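You operate a simulated robot arm through the tools that you are given. There is no shell and no other tool.

The job below is to be done with a simulated two-armed robot. You get a single attempt, and the scene is never put back.

Task
Put the red sieve on the right half of the shelf under the sieve bench. Put the white mug on top of the grey parcel. Take the small sack from the trolley deck and put it on the floor of the hoist cradle. Take the lid off the grey pot and lay it down on the trolley deck. Take the grey cog from the top of the long table and leave it on the shelf under the long table. Fetch the blue spool and set it on the top of the wide bench. Put the flour packet that says "RYE" from the top of the wide bench on top of the small red pulley and the flour packet labelled "wheat" on the white board there. Take the label that says "oats" from the top of the long bench and leave it on the top of the wide bench. Fetch the bran cup and stand it on the floor shelf of the parts rack. Fetch the blue top filter and stand it on top of the blue collar. Do these in any order. Set down upright: white mug, blue spool, bran cup, blue top filter.
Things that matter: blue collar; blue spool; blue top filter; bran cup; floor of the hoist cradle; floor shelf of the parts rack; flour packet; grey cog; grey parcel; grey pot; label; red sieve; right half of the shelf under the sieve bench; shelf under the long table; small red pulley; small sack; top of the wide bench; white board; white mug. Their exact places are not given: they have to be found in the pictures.

It is judged by the outcome, as a careful person would: the job done as asked, and still so three seconds after it is handed in. It fails if anything else is knocked over, pushed out of place, dropped, spilled or broken. Lids that push on must go on centred and level and be pressed home; caps that screw on are set level and turned clockwise until they are tight.

Robot
Two 7-joint arms with four-finger grippers on one trunk, on a base that drives. Base frame: it is fixed to the floor where the robot stands at the start and does not move with it; the origin is under the middle of the robot, x ahead of it, y to its left, z up; the surface under the hand at the start is at about z = 0.78. Units: m, rad, N and s.
The left shoulder is at the start at [0.04, 0.181, 1.13], the right one opposite. With the tool pointing down near the work surface each hand reaches from about 0.32 to 0.84 m from the robot's upright axis, wherever it stands, measured 20 degrees to its own side. Places, roughly: blue collar (8x8x4 cm) [-9.1, -4.5, 0.9]; blue spool (7x7x9 cm) [-1.9, -6.2, 0.9]; blue top filter (6x6x10 cm) [-9.4, -4.4, 0.9]; bran cup [-9.5, -4.25, 0.75]; floor of the hoist cradle [0.8, -3.3, 0.7]; floor shelf of the parts rack [-10.3, -3.3, 0.1]; flour packet [-4, -6, 1]; grey cog (3x3x9 cm) [-1.3, -4.4, 0.9]; grey parcel (15x12x5 cm) [-3.8, -3.6, 0.8]; grey pot (6x6x6 cm) [0.6, -4, 0.4]; label [-6.75, -4.5, 1]; red sieve [0.5, -0.25, 0.75]; right half of the shelf under the sieve bench [0.7, -0.2, 0.3]; shelf under the long table [-1.4, -4.2, 0.2]; small red pulley (13x13x6 cm) [-3.9, -5.9, 0.9]; small sack [0.5, -3.75, 0.5]; top of the wide bench [-4.1, -6.1, 0.8]; white board [-4.5, -6, 0.75]; white mug (12x8x9 cm) [-1.1, -1.5, 0.9]. Payload 3.67 kg a hand.
The TCP of each hand is the grasp point between the finger pads, 0.028 m short of the fingertips. In the tool frame z runs along the fingers and y along their closing line. Largest opening 0.112 m; the body of the gripper starts 0.073 m behind the TCP.
Orientation is that of the tool frame in the base frame, as [roll, pitch, yaw] about the fixed x, y, z axes, in that order (R = Rz(yaw) Ry(pitch) Rx(roll)). With the fingers straight down and closing along the base's y, the tool's x points along the base's -x, its y along +y and its z along -z.

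Tools
- The arms move only by the tool arm_command. It takes "left_steps", "right_steps" or both (then of equal length, played together; a hand with none holds still); each is one flat list of numbers, 7 for each row, row after row: the shift along the base's x, y, z in units of 25 mm (1.0 is 25 mm), then the turn, a rotation vector about the base's x, y, z in units of 6 degrees (1.0 is 6 degrees), then the closure, from 0 (fully open) to 1 (shut). In form: [dx, dy, dz, wx, wy, wz, gripper, dx, dy, dz, wx, wy, wz, gripper, ...]. A call has 1 to 20 rows; each row shifts and turns the commanded pose from where the row before left it. A call with a number of a shift or a turn outside -1 to 1 is refused whole. A row lasts 0.2 s, in which the tool goes at most 0.05 m and 0.15 rad; a call with a longer step from one row to the next is refused whole, and so is a gripper value outside its range. A pose out of reach is approached as far as the arm can. The call stops where the force on the tool passes 40 N (or 10 N more than at its start, if that is more) or the arm is blocked; 0.2 s more then pass. Each finger halts on what it meets, pressing with about 22 N; the grip force reading is that of the motor and also rises with nothing between the fingers. The clock runs only during rows and for 0.2 s after the last one: add rows that do not move to give the fingers time. It gives the time, the measured TCP pose, the force on the tool (base axes), the opening and the grip force at its end, in the units of the frame above (readings bear some noise), with the torque about the TCP (base axes, N m) and any sound that the robot's microphone picked up.
- Cameras (640 x 400 px; columns grow to the right, rows downward): "scene" is now at [0.1025, 0.0059, 1.3422]; the picture's right is [0.08, -1.00, 0.00], its down [-0.71, -0.06, -0.70] and it looks along [0.70, 0.06, -0.72] (base axes); focal length 249 px, centre (320, 200). "left" rides on the left gripper at [0.06, 0.018, -0.104] in its tool frame; the picture's right is [-0.29, 0.96, 0.00], its down [-0.80, -0.24, -0.55] and it looks along [-0.53, -0.16, 0.83] (tool axes); focal length 234 px, centre (320, 200). "right" rides on the right gripper at [0.06, -0.018, -0.104] in its tool frame; the picture's right is [0.29, 0.96, 0.00], its down [-0.80, 0.24, -0.55] and it looks along [-0.53, 0.16, 0.83] (tool axes); focal length 234 px, centre (320, 200).
- camera(camera): a new picture of that camera. The clock stands still meanwhile.
- raise_lower(by): slides the trunk up (or, below 0, down) by that many m; the arms and the scene camera ride with it, the base frame stays. It gives what a move gives, with no picture.
- drive_base(legs): drives the robot by 1 to 6 legs, each [ahead, left, turn to the left] in m, m and rad, along the robot's own axes; the way and the turn of a leg run together, so that a leg with both is an arc; at most 1.5 m and 3.142 rad a leg. The arms and the cameras ride along, it lands a little off, and it stops where it bumps. It gives what a move gives.
- pan_tilt(pan, tilt): turns the head with the scene camera to pan (to the left, within 1.501 rad either way) and tilt (down, from -0.506 to 1.204), counted from straight ahead of the robot. It gives what a move gives.
- pixel_to_xyz(camera, pixels): for up to 12 pixels [column, row] of the newest picture of that camera ("zoom" is the newest enlarged one), the place [x, y, z] in the base frame of the surface seen there, good to about 0.002 m. The clock stands still meanwhile.
- enlarge(camera, box): a new picture of the part [left, top, right, bottom] of that camera's present view, enlarged. The clock stands still meanwhile.
- sign_off(): hands the job in; it is judged then, once.

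Open the grippers and draw the arms clear of the work before you hand the job in, unless the task says otherwise.

The tools are called as name(argument=value, ...) on one line, values as JSON. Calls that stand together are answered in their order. arm_command: Moves the arms, as the interface text tells. Its arguments: {"type":"object","properties":{"left_steps":{"type":"array"},"right_steps":{"type":"array"}},"required":[]} The other tools are called the same way: raise_lower (by) slides the trunk up or down; drive_base (legs) drives the base; pan_tilt (pan, tilt) turns the head that bears the scene camera; camera (camera) takes a picture; pixel_to_xyz (camera, pixels) gives the place of the surface under pixels of a picture; enlarge (camera, box) takes an enlarged picture of a part of a camera's view; sign_off () hands the job in.

At the start:

```text
clock: 0.0
left_eef_pos: [0.4393, 0.2513, 1.1093]
left_tcp_rot: [-3.141, -0.001, -3.141]
left_contact_force: [-0.5, 0.3, -0.4]
left_wrist_torque: [0.01, 0.02, 0.01]
left_width: 0.1121
left_gripper_force: 0.2
right_eef_pos: [0.5571, -0.1935, 1.0701]
right_tcp_rot: [3.141, 0.002, -3.141]
right_contact_force: [-0.3, -0.8, 0.4]
right_wrist_torque: [0.0, 0.02, -0.04]
right_width: 0.1119
right_gripper_force: 0.0
trunk travel left (down, up): [-0.25, 0.264]
robot x, y, heading: [0.0004, -0.0023, -0.002]
head pan, tilt: [0.082, 0.798]
```

scene: 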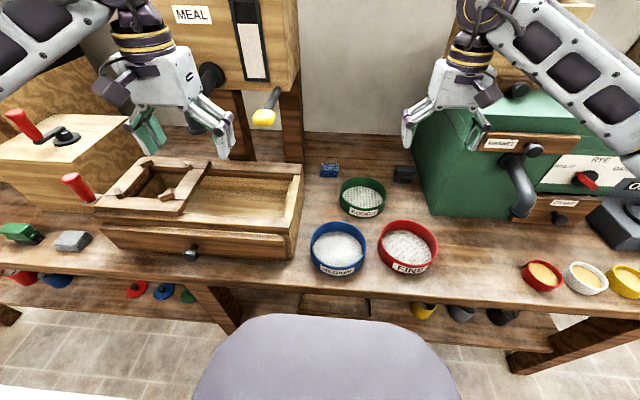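
right: 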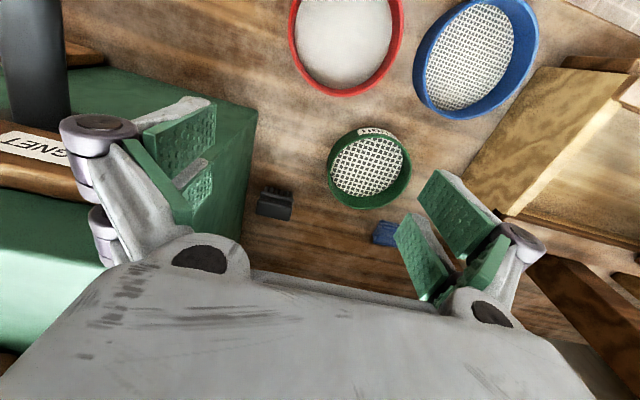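
left: 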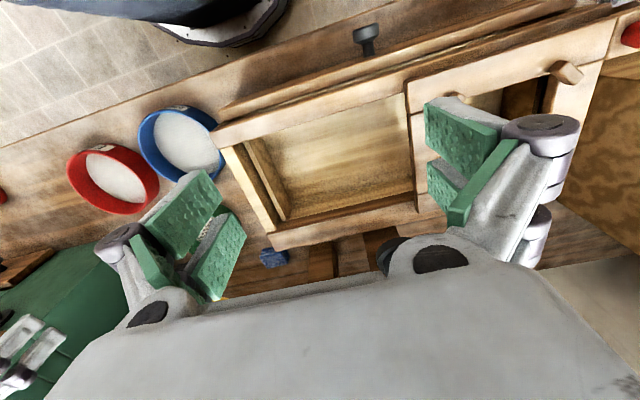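

The scene shows the red sieve near pixel (408,246) labelled FINE, with the shelf under the bench seen around (450,320). I'll get positions of the sieve's rim and of the shelf surface.

enlarge(camera="scene", box=[280, 150, 480, 340])

pixel_to_xyz(camera="scene", pixels=[[408, 222], [380, 246], [436, 246], [405, 272], [408, 246], [345, 300], [440, 335], [520, 335], [480, 345], [460, 315], [300, 300], [560, 330]])

```text
2.11 times, centred on (380, 245) of scene
```

zoom: 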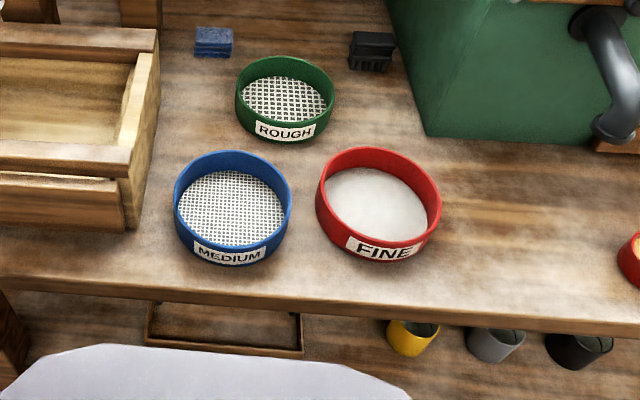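

```text
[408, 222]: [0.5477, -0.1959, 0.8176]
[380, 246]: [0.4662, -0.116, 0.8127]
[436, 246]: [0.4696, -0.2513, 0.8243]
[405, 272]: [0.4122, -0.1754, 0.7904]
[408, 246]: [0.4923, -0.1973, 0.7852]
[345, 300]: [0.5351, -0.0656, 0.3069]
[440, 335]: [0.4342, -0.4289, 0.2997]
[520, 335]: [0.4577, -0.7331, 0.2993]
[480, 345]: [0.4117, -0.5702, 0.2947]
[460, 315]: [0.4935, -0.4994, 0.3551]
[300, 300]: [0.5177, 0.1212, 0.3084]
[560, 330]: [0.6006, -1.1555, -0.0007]
```

The sieve is about 0.135 m across, centred near (0.48,-0.18), with its rim at z≈0.82 and the shelf at z≈0.30. I'll look around with the head to learn the surroundings before driving anywhere.

pan_tilt(pan=1.4, tilt=0.3)

camera(camera="scene")

pan_tilt(pan=-1.4, tilt=0.3)

camera(camera="scene")

```text
clock: 1.5
left_eef_pos: [0.44, 0.252, 1.1094]
left_tcp_rot: [3.141, 0.001, 3.141]
left_contact_force: [0.3, -0.3, -0.1]
left_wrist_torque: [0.02, -0.02, 0.03]
left_width: 0.1122
left_gripper_force: 0.1
right_eef_pos: [0.5576, -0.1932, 1.0694]
right_tcp_rot: [-3.141, 0.001, -3.141]
right_contact_force: [0.4, 0.5, 1.1]
right_wrist_torque: [-0.02, 0.02, -0.01]
right_width: 0.112
right_gripper_force: 0.0
trunk travel left (down, up): [-0.25, 0.264]
robot x, y, heading: [0.0006, -0.0009, 0.006]
head pan, tilt: [1.4, 0.3]
```

```text
taken
```

scene: 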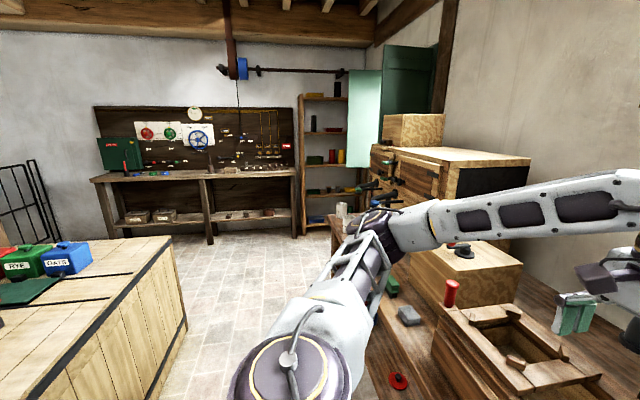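

```text
clock: 4.0
left_eef_pos: [0.4393, 0.253, 1.1098]
left_tcp_rot: [3.141, 0.0, -3.141]
left_contact_force: [1.0, -0.6, -0.4]
left_wrist_torque: [-0.01, -0.02, 0.0]
left_width: 0.112
left_gripper_force: 0.1
right_eef_pos: [0.5584, -0.1935, 1.0692]
right_tcp_rot: [-3.141, 0.0, 3.141]
right_contact_force: [0.3, 0.1, 0.2]
right_wrist_torque: [0.04, 0.01, 0.0]
right_width: 0.1122
right_gripper_force: 0.0
trunk travel left (down, up): [-0.25, 0.264]
robot x, y, heading: [-0.0, -0.003, 0.002]
head pan, tilt: [-1.4, 0.3]
```

```text
taken
```

scene: 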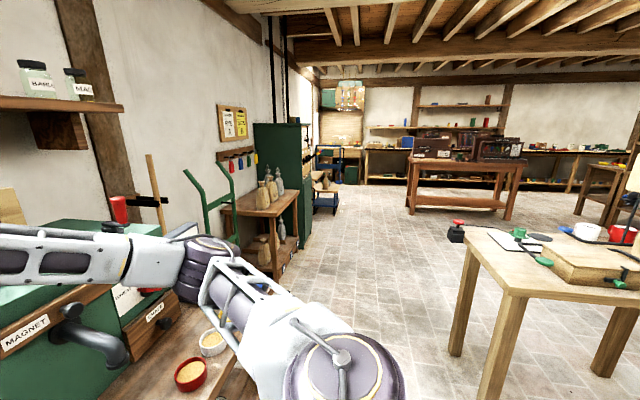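

The left view showed a crate (with RYE/OATS tins) on the left, and the right view shows a table with a mug on the right rear. I'll measure the table and floor points in the current picture to know the free space.

pixel_to_xyz(camera="scene", pixels=[[468, 235], [520, 295], [635, 310], [590, 235], [455, 352], [484, 395], [620, 232], [310, 240], [400, 250], [415, 210], [515, 215], [325, 210]])

enlarge(camera="scene", box=[300, 100, 540, 250])

enlarge(camera="scene", box=[440, 150, 640, 275])

```text
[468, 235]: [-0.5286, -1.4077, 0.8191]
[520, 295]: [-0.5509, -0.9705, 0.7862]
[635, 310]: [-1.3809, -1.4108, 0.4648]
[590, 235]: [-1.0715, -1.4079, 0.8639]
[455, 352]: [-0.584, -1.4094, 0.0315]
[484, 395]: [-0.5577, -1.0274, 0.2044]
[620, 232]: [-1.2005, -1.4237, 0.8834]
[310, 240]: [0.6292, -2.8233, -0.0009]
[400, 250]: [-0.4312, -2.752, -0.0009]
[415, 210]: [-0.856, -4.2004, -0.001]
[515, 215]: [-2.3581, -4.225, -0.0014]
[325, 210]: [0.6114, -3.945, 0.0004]
```

```text
2.67 times, centred on (420, 175) of scene
```

zoom: 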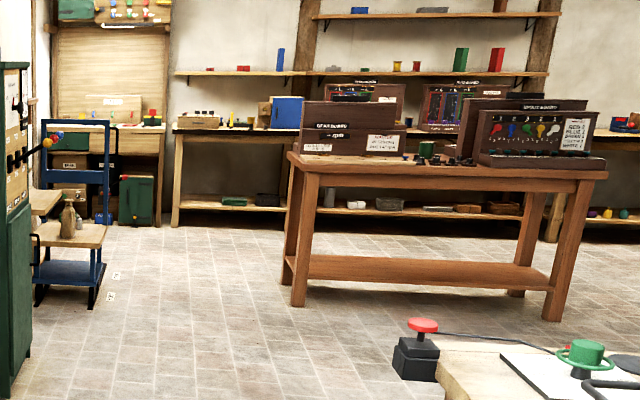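

```text
3.20 times, centred on (540, 212) of scene
```

zoom: 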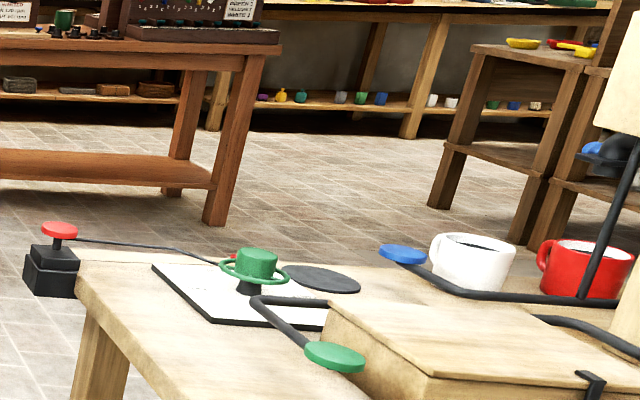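

The white mug (with liquid inside) sits at zoom (470,265) on the table behind-right. Now I'll measure the crate on the left side.

pan_tilt(pan=1.5, tilt=0.5)

camera(camera="scene")

pixel_to_xyz(camera="scene", pixels=[[20, 250], [100, 220], [150, 200], [60, 330], [20, 390], [150, 290], [200, 230], [120, 350], [250, 200]])

```text
clock: 6.5
left_eef_pos: [0.4401, 0.2513, 1.1102]
left_tcp_rot: [3.141, 0.0, 3.14]
left_contact_force: [0.3, 0.2, -0.1]
left_wrist_torque: [0.0, -0.04, -0.02]
left_width: 0.1121
left_gripper_force: 0.1
right_eef_pos: [0.5573, -0.1939, 1.0687]
right_tcp_rot: [-3.141, -0.001, -3.141]
right_contact_force: [-0.4, 0.3, 0.3]
right_wrist_torque: [0.01, 0.04, -0.01]
right_width: 0.1121
right_gripper_force: 0.1
trunk travel left (down, up): [-0.25, 0.264]
robot x, y, heading: [-0.0015, 0.002, -0.003]
head pan, tilt: [1.499, 0.499]
```

```text
taken
```

scene: 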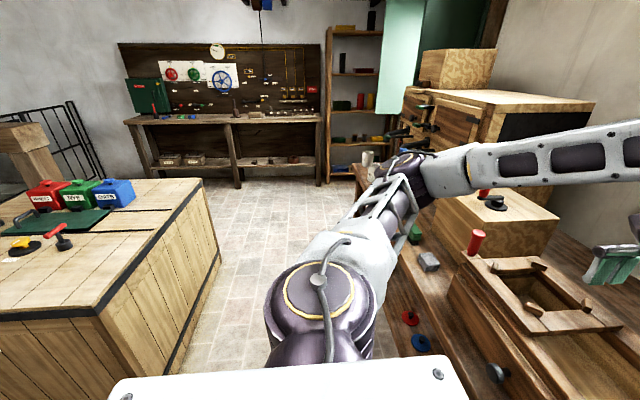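

```text
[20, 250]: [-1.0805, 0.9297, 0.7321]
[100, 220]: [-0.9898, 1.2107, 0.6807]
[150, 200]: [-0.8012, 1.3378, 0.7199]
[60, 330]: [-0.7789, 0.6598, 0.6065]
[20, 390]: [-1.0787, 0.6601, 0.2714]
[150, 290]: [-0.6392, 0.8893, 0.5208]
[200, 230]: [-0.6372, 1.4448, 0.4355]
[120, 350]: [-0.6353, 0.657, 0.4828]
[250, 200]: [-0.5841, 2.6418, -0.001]
```

The crate lies at x < -0.63, y > 0.66 so backing straight up is clear. I'll back off 0.55 m and lower the trunk to view the shelf under the sieve bench.

drive_base(legs=[[-0.55, 0, 0]])

raise_lower(by=-0.25)

pan_tilt(pan=-0.2, tilt=0.5)

camera(camera="scene")

```text
clock: 9.7
left_eef_pos: [-0.1081, 0.2538, 1.109]
left_tcp_rot: [-3.141, 0.0, -3.13]
left_contact_force: [-1.6, 0.3, -0.2]
left_wrist_torque: [0.0, -0.01, -0.04]
left_width: 0.112
left_gripper_force: 0.1
right_eef_pos: [0.0155, -0.1902, 1.0702]
right_tcp_rot: [3.14, 0.001, -3.132]
right_contact_force: [0.3, 0.3, -0.3]
right_wrist_torque: [0.02, 0.02, 0.0]
right_width: 0.1121
right_gripper_force: 0.1
trunk travel left (down, up): [-0.25, 0.264]
robot x, y, heading: [-0.5463, -0.0024, 0.013]
head pan, tilt: [1.499, 0.499]
```

```text
clock: 12.3
left_eef_pos: [-0.1074, 0.2537, 0.8614]
left_tcp_rot: [3.141, 0.0, -3.13]
left_contact_force: [-0.4, 0.2, 0.2]
left_wrist_torque: [0.0, 0.0, 0.03]
left_width: 0.1119
left_gripper_force: 0.1
right_eef_pos: [0.016, -0.1906, 0.8212]
right_tcp_rot: [3.141, -0.001, -3.131]
right_contact_force: [-0.3, 0.4, 0.4]
right_wrist_torque: [-0.01, 0.01, 0.0]
right_width: 0.1121
right_gripper_force: 0.0
trunk travel left (down, up): [0.0, 0.514]
robot x, y, heading: [-0.5443, -0.006, 0.008]
head pan, tilt: [1.499, 0.499]
```

```text
clock: 14.0
left_eef_pos: [-0.1075, 0.2545, 0.8602]
left_tcp_rot: [3.141, 0.001, -3.128]
left_contact_force: [0.3, -0.5, 0.9]
left_wrist_torque: [-0.02, 0.01, -0.02]
left_width: 0.112
left_gripper_force: 0.0
right_eef_pos: [0.0145, -0.1914, 0.8208]
right_tcp_rot: [3.141, 0.0, -3.131]
right_contact_force: [0.4, -0.4, -0.5]
right_wrist_torque: [0.01, 0.0, 0.0]
right_width: 0.1118
right_gripper_force: 0.1
trunk travel left (down, up): [0.0, 0.514]
robot x, y, heading: [-0.5454, -0.0053, 0.009]
head pan, tilt: [-0.201, 0.499]
```

```text
taken
```

scene: 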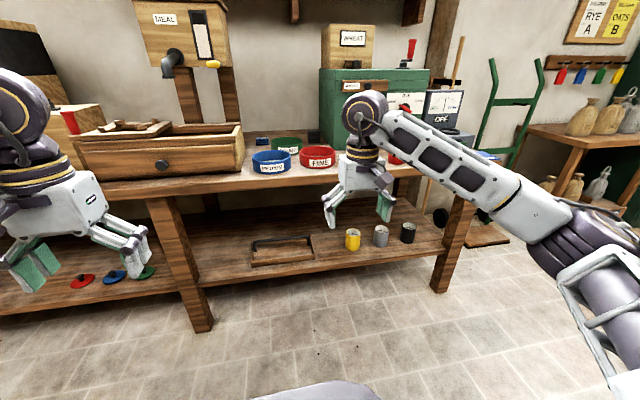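

The shelf's right half lies between the legs near (185,250) and (455,240), with a tray at (282,252) and three cups at (353–408,235). I'll measure its extents and free spots.

pixel_to_xyz(camera="scene", pixels=[[210, 283], [330, 262], [435, 247], [215, 230], [250, 265], [312, 255], [300, 237], [330, 245], [230, 260], [205, 200], [282, 190], [352, 240]])

enlarge(camera="scene", box=[140, 160, 480, 340])

pixel_to_xyz(camera="scene", pixels=[[320, 148], [318, 170], [300, 158], [338, 155], [290, 185], [150, 196], [188, 240], [205, 325], [440, 288], [240, 225], [380, 235], [408, 232]])

```text
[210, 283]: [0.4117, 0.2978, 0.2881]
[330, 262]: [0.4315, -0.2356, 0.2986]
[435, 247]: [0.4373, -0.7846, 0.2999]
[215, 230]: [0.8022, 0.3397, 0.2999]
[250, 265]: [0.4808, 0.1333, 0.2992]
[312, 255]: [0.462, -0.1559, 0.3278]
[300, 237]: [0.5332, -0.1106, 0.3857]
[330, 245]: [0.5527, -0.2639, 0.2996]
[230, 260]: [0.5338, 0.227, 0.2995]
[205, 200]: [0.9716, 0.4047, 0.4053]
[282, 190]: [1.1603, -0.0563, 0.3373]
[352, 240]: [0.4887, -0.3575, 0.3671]
```

```text
1.88 times, centred on (310, 250) of scene
```

zoom: 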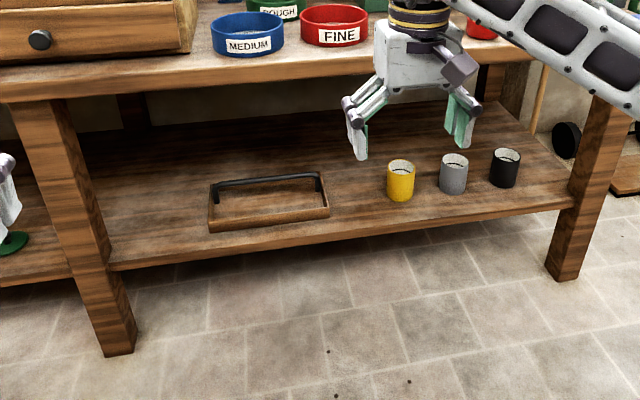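

```text
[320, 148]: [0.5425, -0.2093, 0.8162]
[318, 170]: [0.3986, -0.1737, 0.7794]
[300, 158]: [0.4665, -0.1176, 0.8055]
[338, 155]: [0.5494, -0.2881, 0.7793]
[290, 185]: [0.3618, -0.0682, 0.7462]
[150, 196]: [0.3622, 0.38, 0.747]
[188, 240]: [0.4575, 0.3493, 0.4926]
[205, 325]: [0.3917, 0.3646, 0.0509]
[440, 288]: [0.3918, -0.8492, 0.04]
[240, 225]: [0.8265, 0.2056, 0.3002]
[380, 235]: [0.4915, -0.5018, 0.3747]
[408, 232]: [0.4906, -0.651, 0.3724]
```

The shelf top is z≈0.30, front edge x≈0.41, bench front x≈0.36. I'll measure the tray, the cups and the bench underside in the zoom picture to choose a clear spot behind the yellow cup.

pixel_to_xyz(camera="zoom", pixels=[[210, 232], [330, 216], [318, 182], [215, 190], [400, 172], [413, 165], [400, 162], [453, 155], [300, 140], [420, 130], [320, 95], [250, 150]])

pixel_to_xyz(camera="scene", pixels=[[280, 193], [240, 196], [300, 192], [250, 200], [320, 215], [320, 205]])

```text
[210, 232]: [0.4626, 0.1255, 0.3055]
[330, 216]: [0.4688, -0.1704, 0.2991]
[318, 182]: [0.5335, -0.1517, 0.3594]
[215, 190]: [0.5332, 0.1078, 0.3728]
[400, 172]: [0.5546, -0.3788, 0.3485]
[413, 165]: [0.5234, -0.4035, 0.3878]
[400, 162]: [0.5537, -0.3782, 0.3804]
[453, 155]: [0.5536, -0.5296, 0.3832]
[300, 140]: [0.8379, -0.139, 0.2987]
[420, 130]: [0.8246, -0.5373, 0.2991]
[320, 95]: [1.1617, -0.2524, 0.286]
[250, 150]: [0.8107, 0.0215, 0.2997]
```

```text
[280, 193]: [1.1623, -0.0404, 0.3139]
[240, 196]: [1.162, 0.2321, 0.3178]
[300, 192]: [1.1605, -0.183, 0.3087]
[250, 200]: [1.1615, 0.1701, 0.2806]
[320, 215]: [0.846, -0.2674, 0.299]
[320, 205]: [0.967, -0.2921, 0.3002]
```

The yellow cup spans x 0.486–0.56 around y −0.37 and the tray x 0.46–0.60, y −0.17–0.13, so the sieve can go behind them at about (0.70,−0.17). I'll raise the trunk, tuck the left arm slightly, and tilt the right hand 40° forward for gripping the sieve's right wall.

raise_lower(by=0.25)

arm_command(left_steps=[-0.6, 0.8, 0.6, 0, 0, 0, 0.5, -0.6, 0.8, 0.6, 0, 0, 0, 0.5, -0.6, 0.8, 0.6, 0, 0, 0, 0.5, -0.6, 0.8, 0.6, 0, 0, 0, 0.5, -0.6, 0.8, 0.6, 0, 0, 0, 0.5, -0.6, 0.8, 0.6, 0, 0, 0, 0.5, -0.6, 0.8, 0.6, 0, 0, 0, 0.5], right_steps=[0, 0, 0, 0, -0.952, 0, 0.55, 0, 0, 0, 0, -0.952, 0, 0.55, 0, 0, 0, 0, -0.952, 0, 0.55, 0, 0, 0, 0, -0.952, 0, 0.55, 0, 0, 0, 0, -0.952, 0, 0.55, 0, 0, 0, 0, -0.952, 0, 0.55, 0, 0, 0, 0, -0.952, 0, 0.55])

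```text
clock: 16.6
left_eef_pos: [-0.1074, 0.2543, 1.1086]
left_tcp_rot: [-3.141, -0.003, -3.131]
left_contact_force: [0.1, 0.3, 0.2]
left_wrist_torque: [-0.01, -0.01, 0.02]
left_width: 0.1117
left_gripper_force: 0.1
right_eef_pos: [0.0149, -0.1901, 1.0681]
right_tcp_rot: [-3.14, 0.0, -3.131]
right_contact_force: [0.1, 0.2, 0.1]
right_wrist_torque: [-0.03, 0.0, 0.05]
right_width: 0.1119
right_gripper_force: 0.1
trunk travel left (down, up): [-0.25, 0.264]
robot x, y, heading: [-0.5448, -0.0041, 0.016]
head pan, tilt: [-0.201, 0.499]
```

```text
clock: 18.2
left_eef_pos: [-0.1884, 0.3704, 1.1922]
left_tcp_rot: [3.141, -0.028, -3.131]
left_contact_force: [-2.3, -0.1, 5.0]
left_wrist_torque: [-0.06, -0.26, 0.01]
left_width: 0.0561
left_gripper_force: 0.0
left hand out of reach, approached as far as the arm can: row 6, 7
right_eef_pos: [0.0139, -0.1908, 1.0691]
right_tcp_rot: [-3.133, 0.699, -3.126]
right_contact_force: [1.3, -0.1, -0.5]
right_wrist_torque: [0.05, 0.01, 0.03]
right_width: 0.0502
right_gripper_force: 0.0
trunk travel left (down, up): [-0.25, 0.264]
robot x, y, heading: [-0.5448, -0.0029, 0.012]
head pan, tilt: [-0.201, 0.499]
```

The right hand is now tilted 40° (pitch 0.70). I'll drive forward 0.5 m and look down at the sieve again for fresh measurement.

drive_base(legs=[[0.5, 0, 0]])

pan_tilt(pan=-0.3, tilt=0.85)

camera(camera="scene")

camera(camera="right")

```text
clock: 21.2
left_eef_pos: [0.3211, 0.367, 1.2009]
left_tcp_rot: [-3.14, 0.0, 3.137]
left_contact_force: [0.6, 0.4, 0.2]
left_wrist_torque: [0.05, 0.01, -0.02]
left_width: 0.0559
left_gripper_force: 0.0
right_eef_pos: [0.5163, -0.1984, 1.0696]
right_tcp_rot: [-3.13, 0.698, 3.14]
right_contact_force: [-0.1, -0.1, -0.4]
right_wrist_torque: [0.0, -0.01, 0.01]
right_width: 0.0504
right_gripper_force: 0.0
trunk travel left (down, up): [-0.25, 0.264]
robot x, y, heading: [-0.0403, 0.0003, -0.003]
head pan, tilt: [-0.201, 0.499]
```

```text
clock: 22.1
left_eef_pos: [0.3203, 0.3658, 1.2014]
left_tcp_rot: [-3.141, 0.001, 3.137]
left_contact_force: [0.8, 0.4, -0.3]
left_wrist_torque: [0.02, 0.01, -0.01]
left_width: 0.0559
left_gripper_force: 0.1
right_eef_pos: [0.5157, -0.1976, 1.0699]
right_tcp_rot: [-3.13, 0.699, 3.141]
right_contact_force: [0.2, 0.4, -0.3]
right_wrist_torque: [0.0, -0.01, 0.02]
right_width: 0.0504
right_gripper_force: 0.1
trunk travel left (down, up): [-0.25, 0.264]
robot x, y, heading: [-0.0414, -0.005, -0.007]
head pan, tilt: [-0.3, 0.85]
```

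```text
taken
```

scene: 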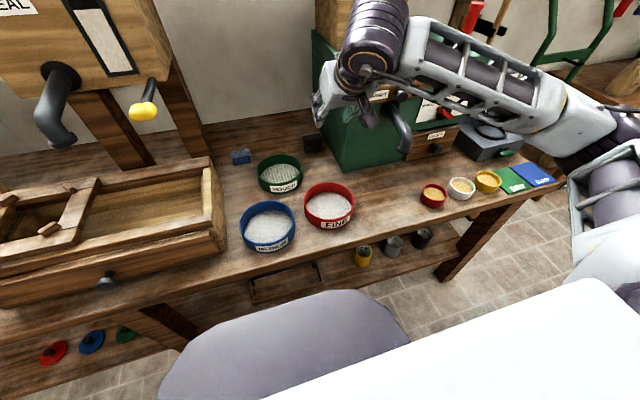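

```text
taken
```

right: 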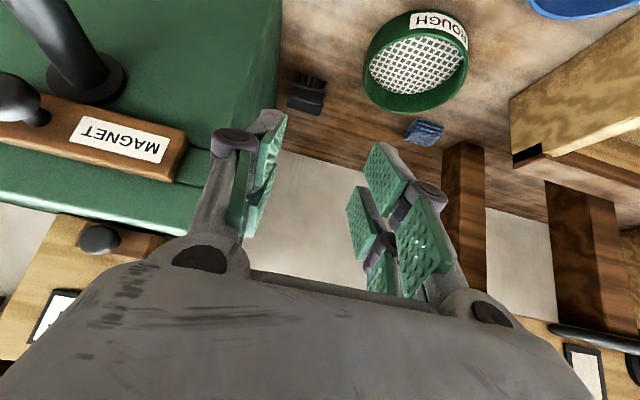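

The red sieve is at (329,206) in the scene view and the green magnet box with its black handle stands behind-right. I'll zoom in and measure the sieve's rim and the box's extent.

enlarge(camera="scene", box=[270, 150, 430, 250])

pixel_to_xyz(camera="zoom", pixels=[[137, 180], [336, 200], [240, 133], [220, 305], [232, 230], [127, 200], [338, 230], [100, 195], [420, 40], [520, 10], [260, 40], [235, 160]])

```text
4.00 times, centred on (350, 200) of scene
```

zoom: 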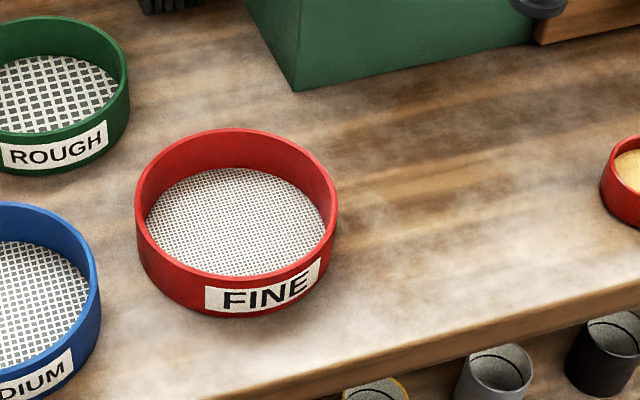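

```text
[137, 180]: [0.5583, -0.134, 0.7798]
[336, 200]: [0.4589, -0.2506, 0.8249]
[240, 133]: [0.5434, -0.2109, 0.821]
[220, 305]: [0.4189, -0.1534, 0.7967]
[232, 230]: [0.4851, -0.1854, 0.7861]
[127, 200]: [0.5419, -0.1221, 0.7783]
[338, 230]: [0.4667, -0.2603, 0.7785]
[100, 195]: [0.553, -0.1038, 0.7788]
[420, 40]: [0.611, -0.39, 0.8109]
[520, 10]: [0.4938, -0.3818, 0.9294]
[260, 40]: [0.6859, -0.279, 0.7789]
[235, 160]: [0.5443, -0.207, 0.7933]
```

The sieve centre is about (0.481,−0.184), radius 0.068, rim top z≈0.824, mesh 0.786. I'll bring the right hand above the right-hand wall at (0.485,−0.250), stopping at z≈0.87 to check.

arm_command(right_steps=[-0.122, -0.21, -0.8, 0, 0, 0, 0.55, -0.122, -0.21, -0.8, 0, 0, 0, 0.55, -0.122, -0.21, -0.8, 0, 0, 0, 0.55, -0.122, -0.21, -0.8, 0, 0, 0, 0.55, -0.122, -0.21, -0.8, 0, 0, 0, 0.55, -0.122, -0.21, -0.8, 0, 0, 0, 0.55, -0.122, -0.21, -0.8, 0, 0, 0, 0.55, -0.122, -0.21, -0.8, 0, 0, 0, 0.55, -0.122, -0.21, -0.8, 0, 0, 0, 0.55, -0.122, -0.21, -0.8, 0, 0, 0, 0.55])

camera(camera="right")

camera(camera="scene")

```text
clock: 24.3
left_eef_pos: [0.322, 0.3654, 1.2016]
left_tcp_rot: [-3.141, -0.002, 3.138]
left_contact_force: [-0.3, 0.0, 0.0]
left_wrist_torque: [0.0, -0.03, 0.02]
left_width: 0.0559
left_gripper_force: 0.0
right_eef_pos: [0.4866, -0.2503, 0.8679]
right_tcp_rot: [-3.132, 0.698, 3.139]
right_contact_force: [-0.4, 0.1, -0.3]
right_wrist_torque: [0.04, 0.01, 0.03]
right_width: 0.0502
right_gripper_force: 0.1
trunk travel left (down, up): [-0.25, 0.264]
robot x, y, heading: [-0.0382, -0.0048, -0.003]
head pan, tilt: [-0.3, 0.85]
```

```text
taken
```

right: 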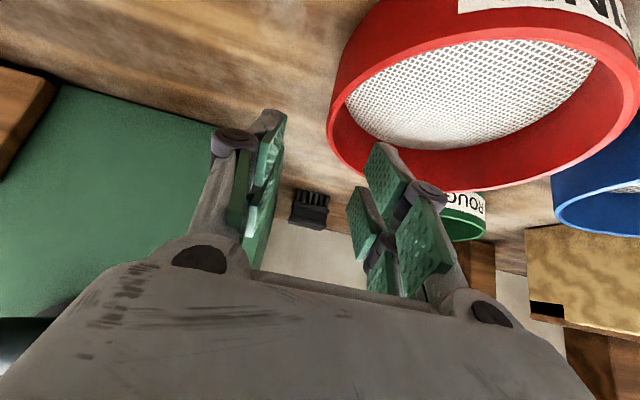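

```text
taken
```

scene: 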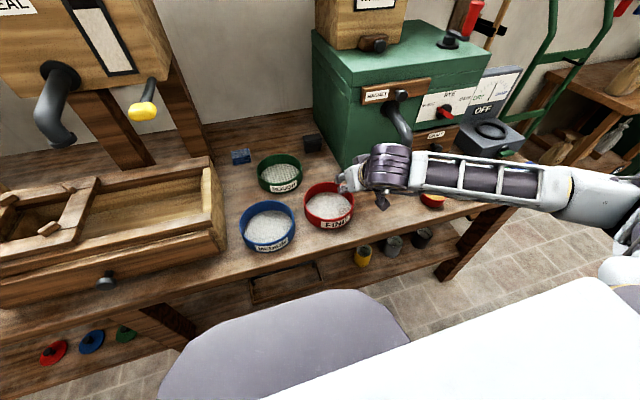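

The fingers straddle the wall line: the sieve's right edge at (330,130) in the hand view lies between the fingers. I lower 48 mm in small rows and then check.

arm_command(right_steps=[0, 0, -0.4, 0, 0, 0, 0.55, 0, 0, -0.4, 0, 0, 0, 0.55, 0, 0, -0.4, 0, 0, 0, 0.55, 0, 0, -0.4, 0, 0, 0, 0.55, 0, 0, -0.3, 0, 0, 0, 0.55, 0, 0, 0, 0, 0, 0, 0.55])

camera(camera="right")

enlarge(camera="scene", box=[270, 120, 470, 250])

```text
clock: 25.7
left_eef_pos: [0.3201, 0.3651, 1.2013]
left_tcp_rot: [-3.141, 0.001, 3.136]
left_contact_force: [-0.8, -0.7, 0.5]
left_wrist_torque: [-0.01, 0.01, -0.02]
left_width: 0.0561
left_gripper_force: 0.1
right_eef_pos: [0.4854, -0.2507, 0.8221]
right_tcp_rot: [-3.134, 0.702, 3.14]
right_contact_force: [0.5, 0.2, 10.6]
right_wrist_torque: [0.31, 0.01, 0.03]
right_width: 0.051
right_gripper_force: 0.7
trunk travel left (down, up): [-0.25, 0.264]
robot x, y, heading: [-0.0367, -0.0024, -0.007]
head pan, tilt: [-0.3, 0.85]
```

```text
taken
```

right: 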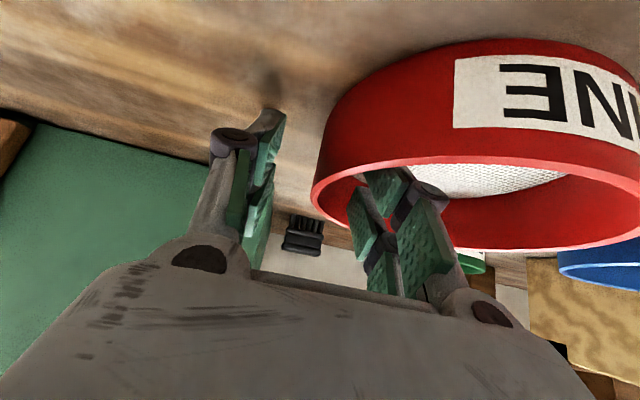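

```text
3.08 times, centred on (370, 185) of scene
```

zoom: 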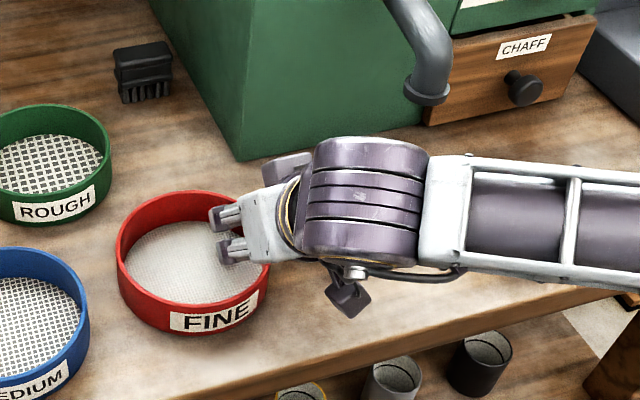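

Force z 10.6 N with torque says the inner finger just touches the mesh. I'll raise 5 mm and close the fingers on the wall.

arm_command(right_steps=[0, 0, 0.24, 0, 0, 0, 0.55, 0, 0, 0, 0, 0, 0, 0.8, 0, 0, 0, 0, 0, 0, 1, 0, 0, 0, 0, 0, 0, 1, 0, 0, 0, 0, 0, 0, 1])

camera(camera="right")

```text
clock: 26.9
left_eef_pos: [0.3213, 0.3661, 1.2002]
left_tcp_rot: [-3.141, -0.001, 3.136]
left_contact_force: [-0.9, 0.4, 0.3]
left_wrist_torque: [0.01, -0.04, -0.01]
left_width: 0.0559
left_gripper_force: 0.0
right_eef_pos: [0.4857, -0.2496, 0.8271]
right_tcp_rot: [-3.131, 0.698, 3.139]
right_contact_force: [-0.7, 0.2, 0.4]
right_wrist_torque: [-0.09, 0.03, -0.02]
right_width: 0.0126
right_gripper_force: 21.8
trunk travel left (down, up): [-0.25, 0.264]
robot x, y, heading: [-0.0419, -0.0004, -0.006]
head pan, tilt: [-0.3, 0.85]
```

```text
taken
```

right: 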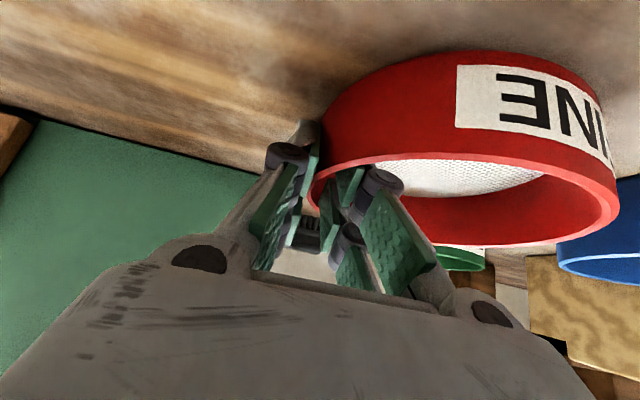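

The wall is gripped (width 12.6 mm, 21.8 N). I lift about 0.1 m and check that the sieve comes up level.

arm_command(right_steps=[0, 0, 0.4, 0, 0, 0, 1, 0, 0, 0.6, 0, 0, 0, 1, 0, 0, 0.8, 0, 0, 0, 1, 0, 0, 1, 0, 0, 0, 1, 0, 0, 1, 0, 0, 0, 1, 0, 0, 0.2, 0, 0, 0, 1])

camera(camera="right")

camera(camera="scene")

```text
clock: 28.3
left_eef_pos: [0.3207, 0.3668, 1.2009]
left_tcp_rot: [3.141, 0.0, 3.137]
left_contact_force: [-0.1, 0.1, -0.9]
left_wrist_torque: [0.0, -0.01, -0.03]
left_width: 0.0556
left_gripper_force: 0.1
right_eef_pos: [0.486, -0.2482, 0.928]
right_tcp_rot: [-3.133, 0.698, -3.141]
right_contact_force: [-0.5, 0.8, -2.3]
right_wrist_torque: [-0.13, 0.0, 0.02]
right_width: 0.0126
right_gripper_force: 22.1
trunk travel left (down, up): [-0.25, 0.264]
robot x, y, heading: [-0.0393, -0.0011, -0.002]
head pan, tilt: [-0.3, 0.85]
```

```text
taken
```

right: 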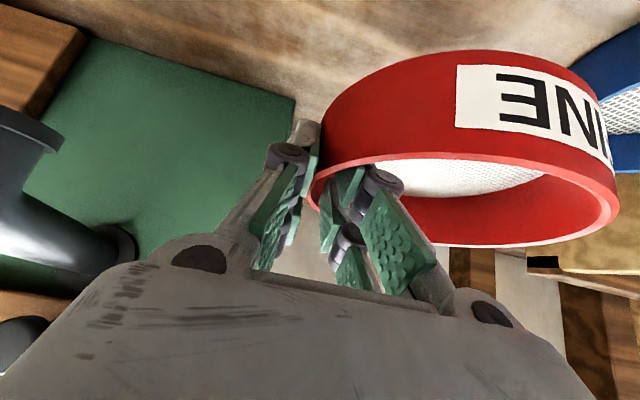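

```text
taken
```

scene: 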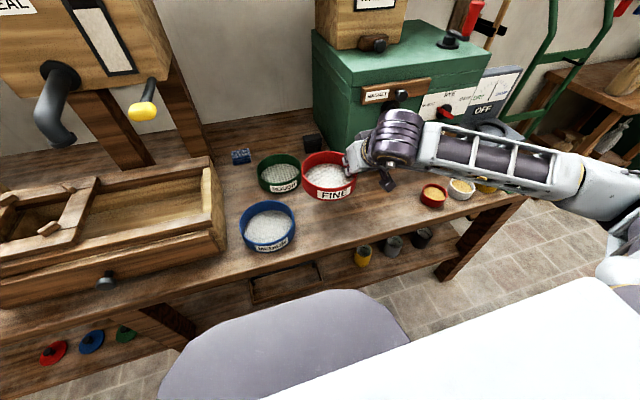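

The sieve is held level, weighing about 0.23 kg. I back off 0.45 m, lower the trunk and then bring the hand down and forward, watching the arm shape.

drive_base(legs=[[-0.45, 0, 0]])

raise_lower(by=-0.25)

arm_command(right_steps=[0.6, 0.1, -0.9, 0, 0, 0, 1, 0.6, 0, -0.9, 0, 0, 0, 1, 0.6, 0, -0.9, 0, 0, 0, 1, 0.6, 0, -0.9, 0, 0, 0, 1, 0.6, 0, -0.9, 0, 0, 0, 1, 0.6, 0, -0.9, 0, 0, 0, 1, 0.6, 0, -0.9, 0, 0, 0, 1, 0.6, 0, -0.9, 0, 0, 0, 1, 0.6, 0, -0.9, 0, 0, 0, 1, 0.6, 0, -0.9, 0, 0, 0, 1])

pan_tilt(pan=-0.2, tilt=0.5)

camera(camera="scene")

```text
clock: 31.0
left_eef_pos: [-0.1279, 0.3684, 1.2006]
left_tcp_rot: [-3.141, 0.0, 3.138]
left_contact_force: [-0.2, -0.1, -0.2]
left_wrist_torque: [0.02, 0.0, -0.01]
left_width: 0.0559
left_gripper_force: 0.0
right_eef_pos: [0.0385, -0.2471, 0.9279]
right_tcp_rot: [-3.131, 0.699, -3.141]
right_contact_force: [-0.7, -0.2, -1.9]
right_wrist_torque: [-0.13, 0.03, 0.0]
right_width: 0.0124
right_gripper_force: 21.8
trunk travel left (down, up): [-0.25, 0.264]
robot x, y, heading: [-0.4857, -0.0027, 0.002]
head pan, tilt: [-0.3, 0.85]
```

```text
clock: 33.6
left_eef_pos: [-0.1283, 0.3685, 0.9519]
left_tcp_rot: [3.141, 0.0, 3.138]
left_contact_force: [0.6, -0.7, 0.0]
left_wrist_torque: [-0.01, -0.04, -0.01]
left_width: 0.0558
left_gripper_force: 0.1
right_eef_pos: [0.0402, -0.2457, 0.6798]
right_tcp_rot: [-3.131, 0.701, -3.14]
right_contact_force: [0.1, 0.1, -1.8]
right_wrist_torque: [-0.1, 0.01, -0.01]
right_width: 0.0126
right_gripper_force: 21.6
trunk travel left (down, up): [0.0, 0.514]
robot x, y, heading: [-0.4862, -0.0013, -0.008]
head pan, tilt: [-0.3, 0.85]
```

```text
clock: 35.8
left_eef_pos: [-0.1286, 0.3677, 0.9515]
left_tcp_rot: [3.141, 0.0, 3.139]
left_contact_force: [-0.2, 0.2, 0.4]
left_wrist_torque: [-0.02, 0.0, -0.02]
left_width: 0.0559
left_gripper_force: 0.0
right_eef_pos: [0.1885, -0.2451, 0.4554]
right_tcp_rot: [-3.131, 0.698, -3.14]
right_contact_force: [0.1, -0.6, -2.1]
right_wrist_torque: [-0.08, 0.02, -0.04]
right_width: 0.0127
right_gripper_force: 22.3
trunk travel left (down, up): [0.0, 0.514]
robot x, y, heading: [-0.491, 0.0019, -0.005]
head pan, tilt: [-0.3, 0.85]
```

```text
clock: 36.6
left_eef_pos: [-0.1286, 0.3683, 0.9508]
left_tcp_rot: [-3.141, 0.0, 3.14]
left_contact_force: [0.4, 0.4, -0.3]
left_wrist_torque: [0.0, 0.03, 0.02]
left_width: 0.056
left_gripper_force: 0.1
right_eef_pos: [0.1885, -0.2447, 0.4562]
right_tcp_rot: [-3.132, 0.699, -3.141]
right_contact_force: [-0.6, 0.7, -1.5]
right_wrist_torque: [-0.14, 0.03, 0.0]
right_width: 0.0128
right_gripper_force: 22.1
trunk travel left (down, up): [0.0, 0.514]
robot x, y, heading: [-0.49, -0.005, -0.003]
head pan, tilt: [-0.201, 0.499]
```

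```text
taken
```

scene: 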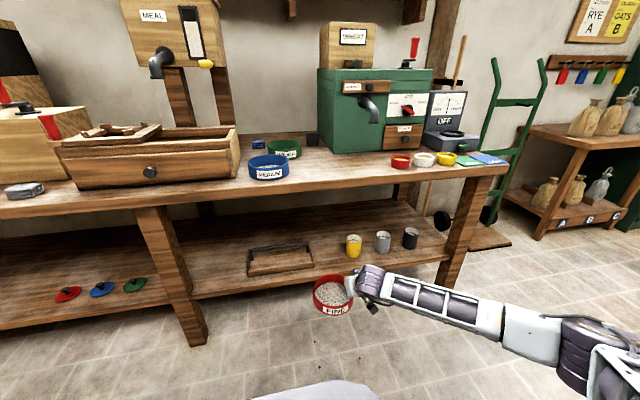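

The sieve is level in the hand. I'll measure points along the forearm to see how it would pass over the cups and under the bench.

pixel_to_xyz(camera="scene", pixels=[[370, 275], [390, 285], [440, 300], [490, 315], [530, 325], [580, 340], [372, 305], [333, 292], [345, 275], [320, 285], [350, 290]])

enlarge(camera="scene", box=[280, 230, 480, 355])

```text
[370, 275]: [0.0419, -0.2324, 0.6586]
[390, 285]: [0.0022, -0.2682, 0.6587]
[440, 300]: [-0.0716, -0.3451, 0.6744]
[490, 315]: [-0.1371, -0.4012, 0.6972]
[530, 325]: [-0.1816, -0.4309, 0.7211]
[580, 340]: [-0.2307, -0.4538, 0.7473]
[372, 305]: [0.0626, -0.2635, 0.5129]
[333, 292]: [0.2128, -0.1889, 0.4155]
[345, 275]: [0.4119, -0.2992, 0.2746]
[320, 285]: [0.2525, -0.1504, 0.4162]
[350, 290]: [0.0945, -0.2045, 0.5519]
```

```text
3.20 times, centred on (380, 292) of scene
```

zoom: 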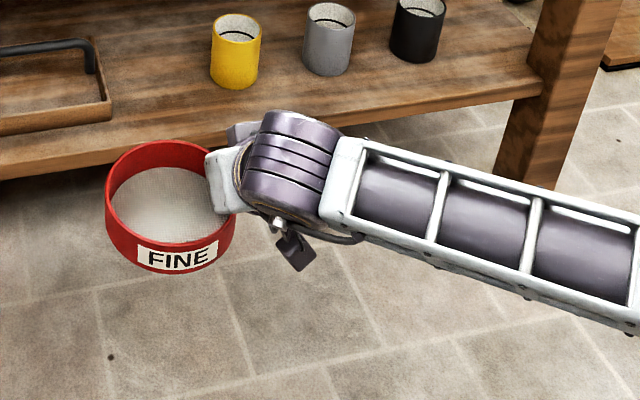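

The forearm's top at the bench edge would be about 0.26 m above the TCP, so the bench underside height matters. I'll sample the bench front face rows to find its lower edge, and the tray handle.

pixel_to_xyz(camera="scene", pixels=[[250, 188], [250, 192], [250, 195], [250, 197], [250, 199], [250, 202], [400, 184], [400, 187], [400, 190], [311, 248], [300, 243], [354, 236]])

enlarge(camera="scene", box=[230, 170, 430, 295])

```text
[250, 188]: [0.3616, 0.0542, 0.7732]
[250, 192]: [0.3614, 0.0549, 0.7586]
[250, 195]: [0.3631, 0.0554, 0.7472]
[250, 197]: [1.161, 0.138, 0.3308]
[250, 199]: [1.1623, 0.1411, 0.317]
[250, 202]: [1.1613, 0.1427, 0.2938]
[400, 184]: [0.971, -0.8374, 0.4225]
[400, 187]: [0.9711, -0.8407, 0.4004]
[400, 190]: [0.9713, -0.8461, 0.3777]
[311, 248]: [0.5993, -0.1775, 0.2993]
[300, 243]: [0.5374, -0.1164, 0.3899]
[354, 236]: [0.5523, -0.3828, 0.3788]
```

```text
3.20 times, centred on (330, 232) of scene
```

zoom: 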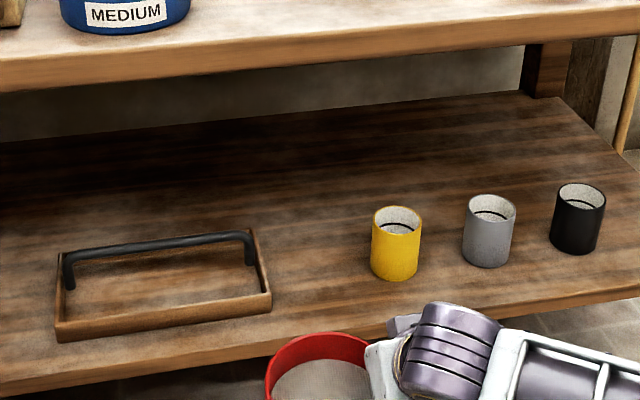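

The bench underside is at z≈0.742, giving good clearance for the forearm at TCP z≈0.40. I shift the hand to y≈−0.305, z≈0.40 and drive forward 0.25 m first.

arm_command(right_steps=[0.8, -0.8, -0.75, 0, 0, 0, 1, 0.8, -0.8, -0.75, 0, 0, 0, 1, 0.8, -0.8, -0.75, 0, 0, 0, 1, 0, 0, 0, 0, 0, 0, 1])

drive_base(legs=[[0.25, 0, 0]])

camera(camera="scene")

camera(camera="right")

```text
clock: 37.6
left_eef_pos: [-0.1288, 0.3682, 0.9517]
left_tcp_rot: [3.141, -0.001, 3.137]
left_contact_force: [0.4, 0.4, 0.0]
left_wrist_torque: [0.0, 0.04, 0.02]
left_width: 0.0561
left_gripper_force: 0.1
right_eef_pos: [0.2488, -0.3075, 0.4004]
right_tcp_rot: [-3.133, 0.698, 3.141]
right_contact_force: [-0.2, -0.1, -1.4]
right_wrist_torque: [-0.15, 0.01, -0.02]
right_width: 0.0128
right_gripper_force: 21.9
trunk travel left (down, up): [0.0, 0.514]
robot x, y, heading: [-0.4882, -0.003, -0.0]
head pan, tilt: [-0.201, 0.499]
```

```text
clock: 39.5
left_eef_pos: [0.1244, 0.3649, 0.951]
left_tcp_rot: [-3.14, -0.003, 3.131]
left_contact_force: [0.9, -0.3, 0.3]
left_wrist_torque: [0.01, 0.04, 0.0]
left_width: 0.056
left_gripper_force: 0.1
right_eef_pos: [0.4965, -0.3127, 0.399]
right_tcp_rot: [-3.131, 0.695, 3.134]
right_contact_force: [0.2, 0.6, -2.7]
right_wrist_torque: [-0.11, 0.03, 0.02]
right_width: 0.0128
right_gripper_force: 22.3
trunk travel left (down, up): [0.0, 0.514]
robot x, y, heading: [-0.2387, -0.0024, -0.014]
head pan, tilt: [-0.201, 0.499]
```

```text
taken
```

scene: 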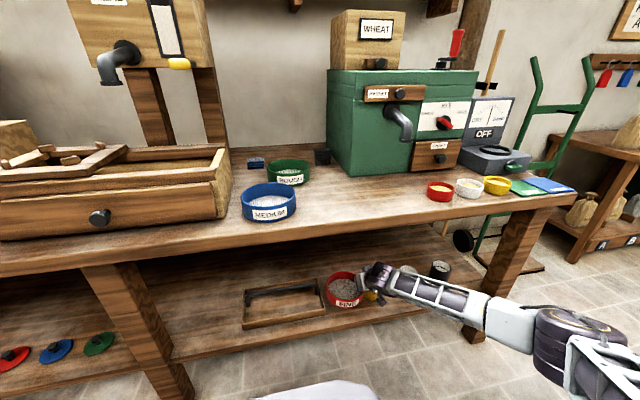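

```text
taken
```

right: 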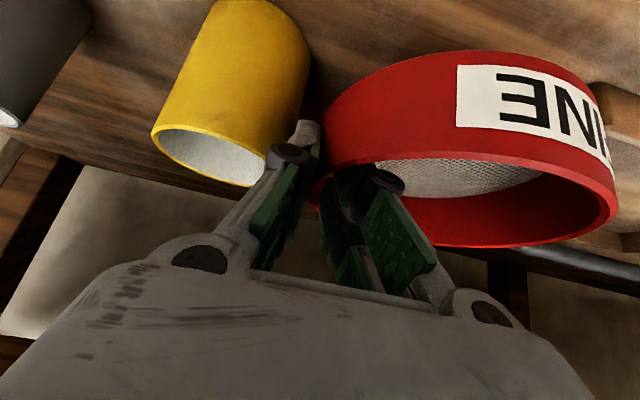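

The outer fingertip is within about 6 mm of the yellow cup. I raise the hand 25 mm and shift it 8 mm left before driving on.

arm_command(right_steps=[0, 0.15, 0.5, 0, 0, 0, 1, 0, 0.17, 0.5, 0, 0, 0, 1, 0, 0, 0, 0, 0, 0, 1])

drive_base(legs=[[0.14, 0.005, 0.014]])

camera(camera="scene")

camera(camera="right")

```text
clock: 40.3
left_eef_pos: [0.1256, 0.3636, 0.9504]
left_tcp_rot: [-3.141, -0.001, 3.132]
left_contact_force: [0.2, 0.6, -0.5]
left_wrist_torque: [-0.03, 0.0, 0.0]
left_width: 0.0558
left_gripper_force: 0.1
right_eef_pos: [0.4964, -0.3032, 0.4247]
right_tcp_rot: [-3.129, 0.696, 3.136]
right_contact_force: [0.6, 0.5, -1.9]
right_wrist_torque: [-0.13, 0.02, -0.05]
right_width: 0.0125
right_gripper_force: 22.2
trunk travel left (down, up): [0.0, 0.514]
robot x, y, heading: [-0.2353, -0.0039, -0.01]
head pan, tilt: [-0.201, 0.499]
```

```text
clock: 41.6
left_eef_pos: [0.2599, 0.3719, 0.9507]
left_tcp_rot: [3.14, -0.001, -3.14]
left_contact_force: [1.1, 0.5, 0.4]
left_wrist_torque: [-0.02, 0.02, -0.01]
left_width: 0.0564
left_gripper_force: 0.0
right_eef_pos: [0.6378, -0.291, 0.4236]
right_tcp_rot: [-3.131, 0.695, -3.137]
right_contact_force: [0.0, -0.1, -3.4]
right_wrist_torque: [-0.08, -0.05, 0.01]
right_width: 0.0125
right_gripper_force: 21.9
trunk travel left (down, up): [0.0, 0.514]
robot x, y, heading: [-0.0978, 0.0036, -0.002]
head pan, tilt: [-0.201, 0.499]
```

```text
taken
```

scene: 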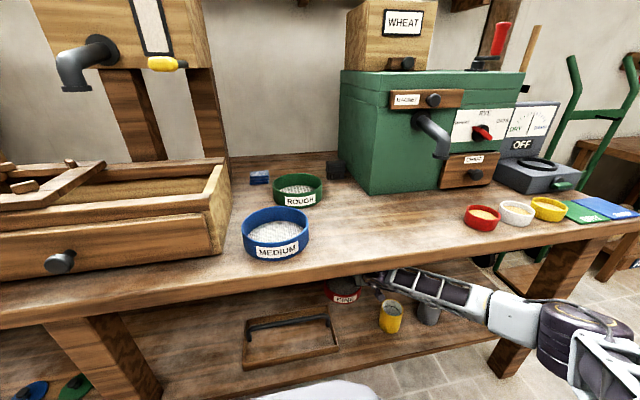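

```text
taken
```

right: 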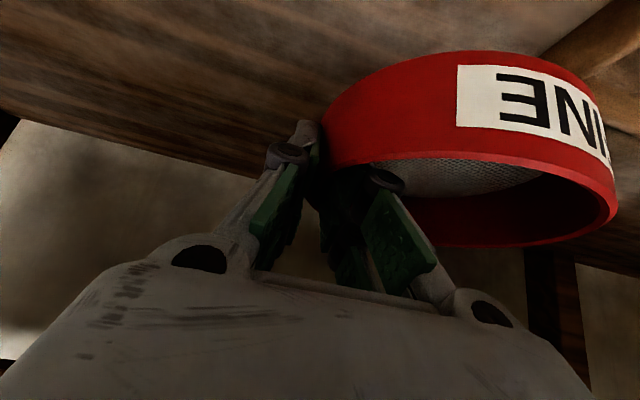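

The hand is past the cups at (0.638,−0.291,0.424). I extend 70 mm forward and 35 mm left, then lower to about z 0.358.

arm_command(right_steps=[0.7, 0.35, 0, 0, 0, 0, 1, 0.7, 0.35, 0, 0, 0, 0, 1, 0.7, 0.35, 0, 0, 0, 0, 1, 0.7, 0.35, 0, 0, 0, 0, 1, 0, 0, -0.6, 0, 0, 0, 1, 0, 0, -0.6, 0, 0, 0, 1, 0, 0, -0.6, 0, 0, 0, 1, 0, 0, -0.6, 0, 0, 0, 1, 0, 0, -0.2, 0, 0, 0, 1, 0, 0, 0, 0, 0, 0, 1])

camera(camera="right")

enlarge(camera="scene", box=[240, 240, 480, 390])

```text
clock: 43.9
left_eef_pos: [0.26, 0.3722, 0.9513]
left_tcp_rot: [-3.141, 0.001, -3.141]
left_contact_force: [-0.1, 0.0, -0.1]
left_wrist_torque: [0.0, -0.01, -0.01]
left_width: 0.056
left_gripper_force: 0.0
right_eef_pos: [0.7078, -0.2571, 0.3614]
right_tcp_rot: [-3.13, 0.699, -3.138]
right_contact_force: [0.7, -0.2, -2.1]
right_wrist_torque: [-0.15, 0.01, 0.0]
right_width: 0.0129
right_gripper_force: 22.6
trunk travel left (down, up): [0.0, 0.514]
robot x, y, heading: [-0.0987, 0.0053, 0.003]
head pan, tilt: [-0.201, 0.499]
```

```text
taken
```

right: 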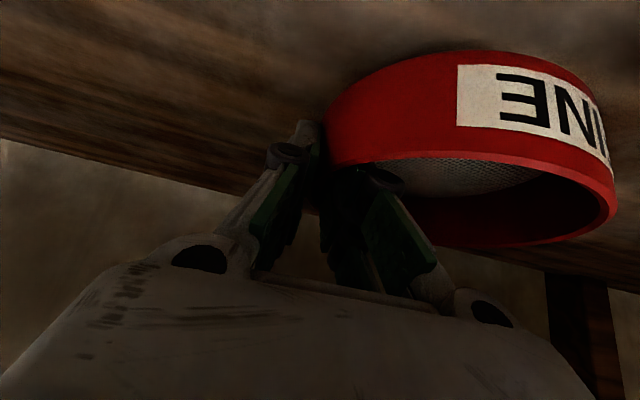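

```text
2.67 times, centred on (360, 315) of scene
```

zoom: 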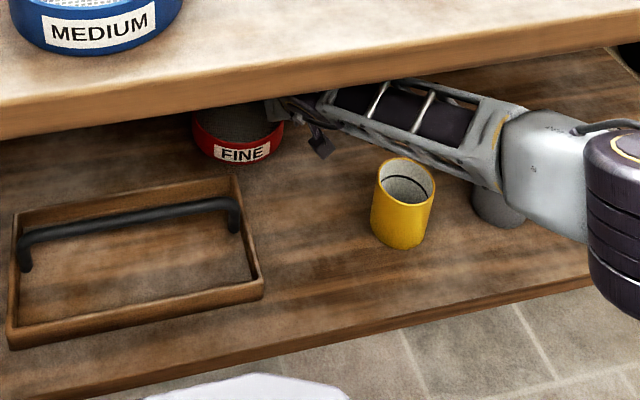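

The sieve is clear behind the tray, its bottom about 14 mm over the shelf. I lower in small steps until it touches.

arm_command(right_steps=[0, 0, -0.2, 0, 0, 0, 1, 0, 0, -0.2, 0, 0, 0, 1, 0, 0, -0.12, 0, 0, 0, 1, 0, 0, -0.08, 0, 0, 0, 1, 0, 0, 0, 0, 0, 0, 1])

```text
clock: 45.0
left_eef_pos: [0.2582, 0.3724, 0.9522]
left_tcp_rot: [3.141, 0.001, 3.142]
left_contact_force: [0.1, 1.2, 0.2]
left_wrist_torque: [0.0, 0.02, 0.04]
left_width: 0.0558
left_gripper_force: 0.1
right_eef_pos: [0.7096, -0.2559, 0.3473]
right_tcp_rot: [-3.131, 0.701, -3.14]
right_contact_force: [0.8, -2.5, 6.6]
right_wrist_torque: [-0.04, 0.48, 0.1]
right_width: 0.0123
right_gripper_force: 21.9
trunk travel left (down, up): [0.0, 0.514]
robot x, y, heading: [-0.0996, 0.0007, 0.004]
head pan, tilt: [-0.201, 0.499]
```

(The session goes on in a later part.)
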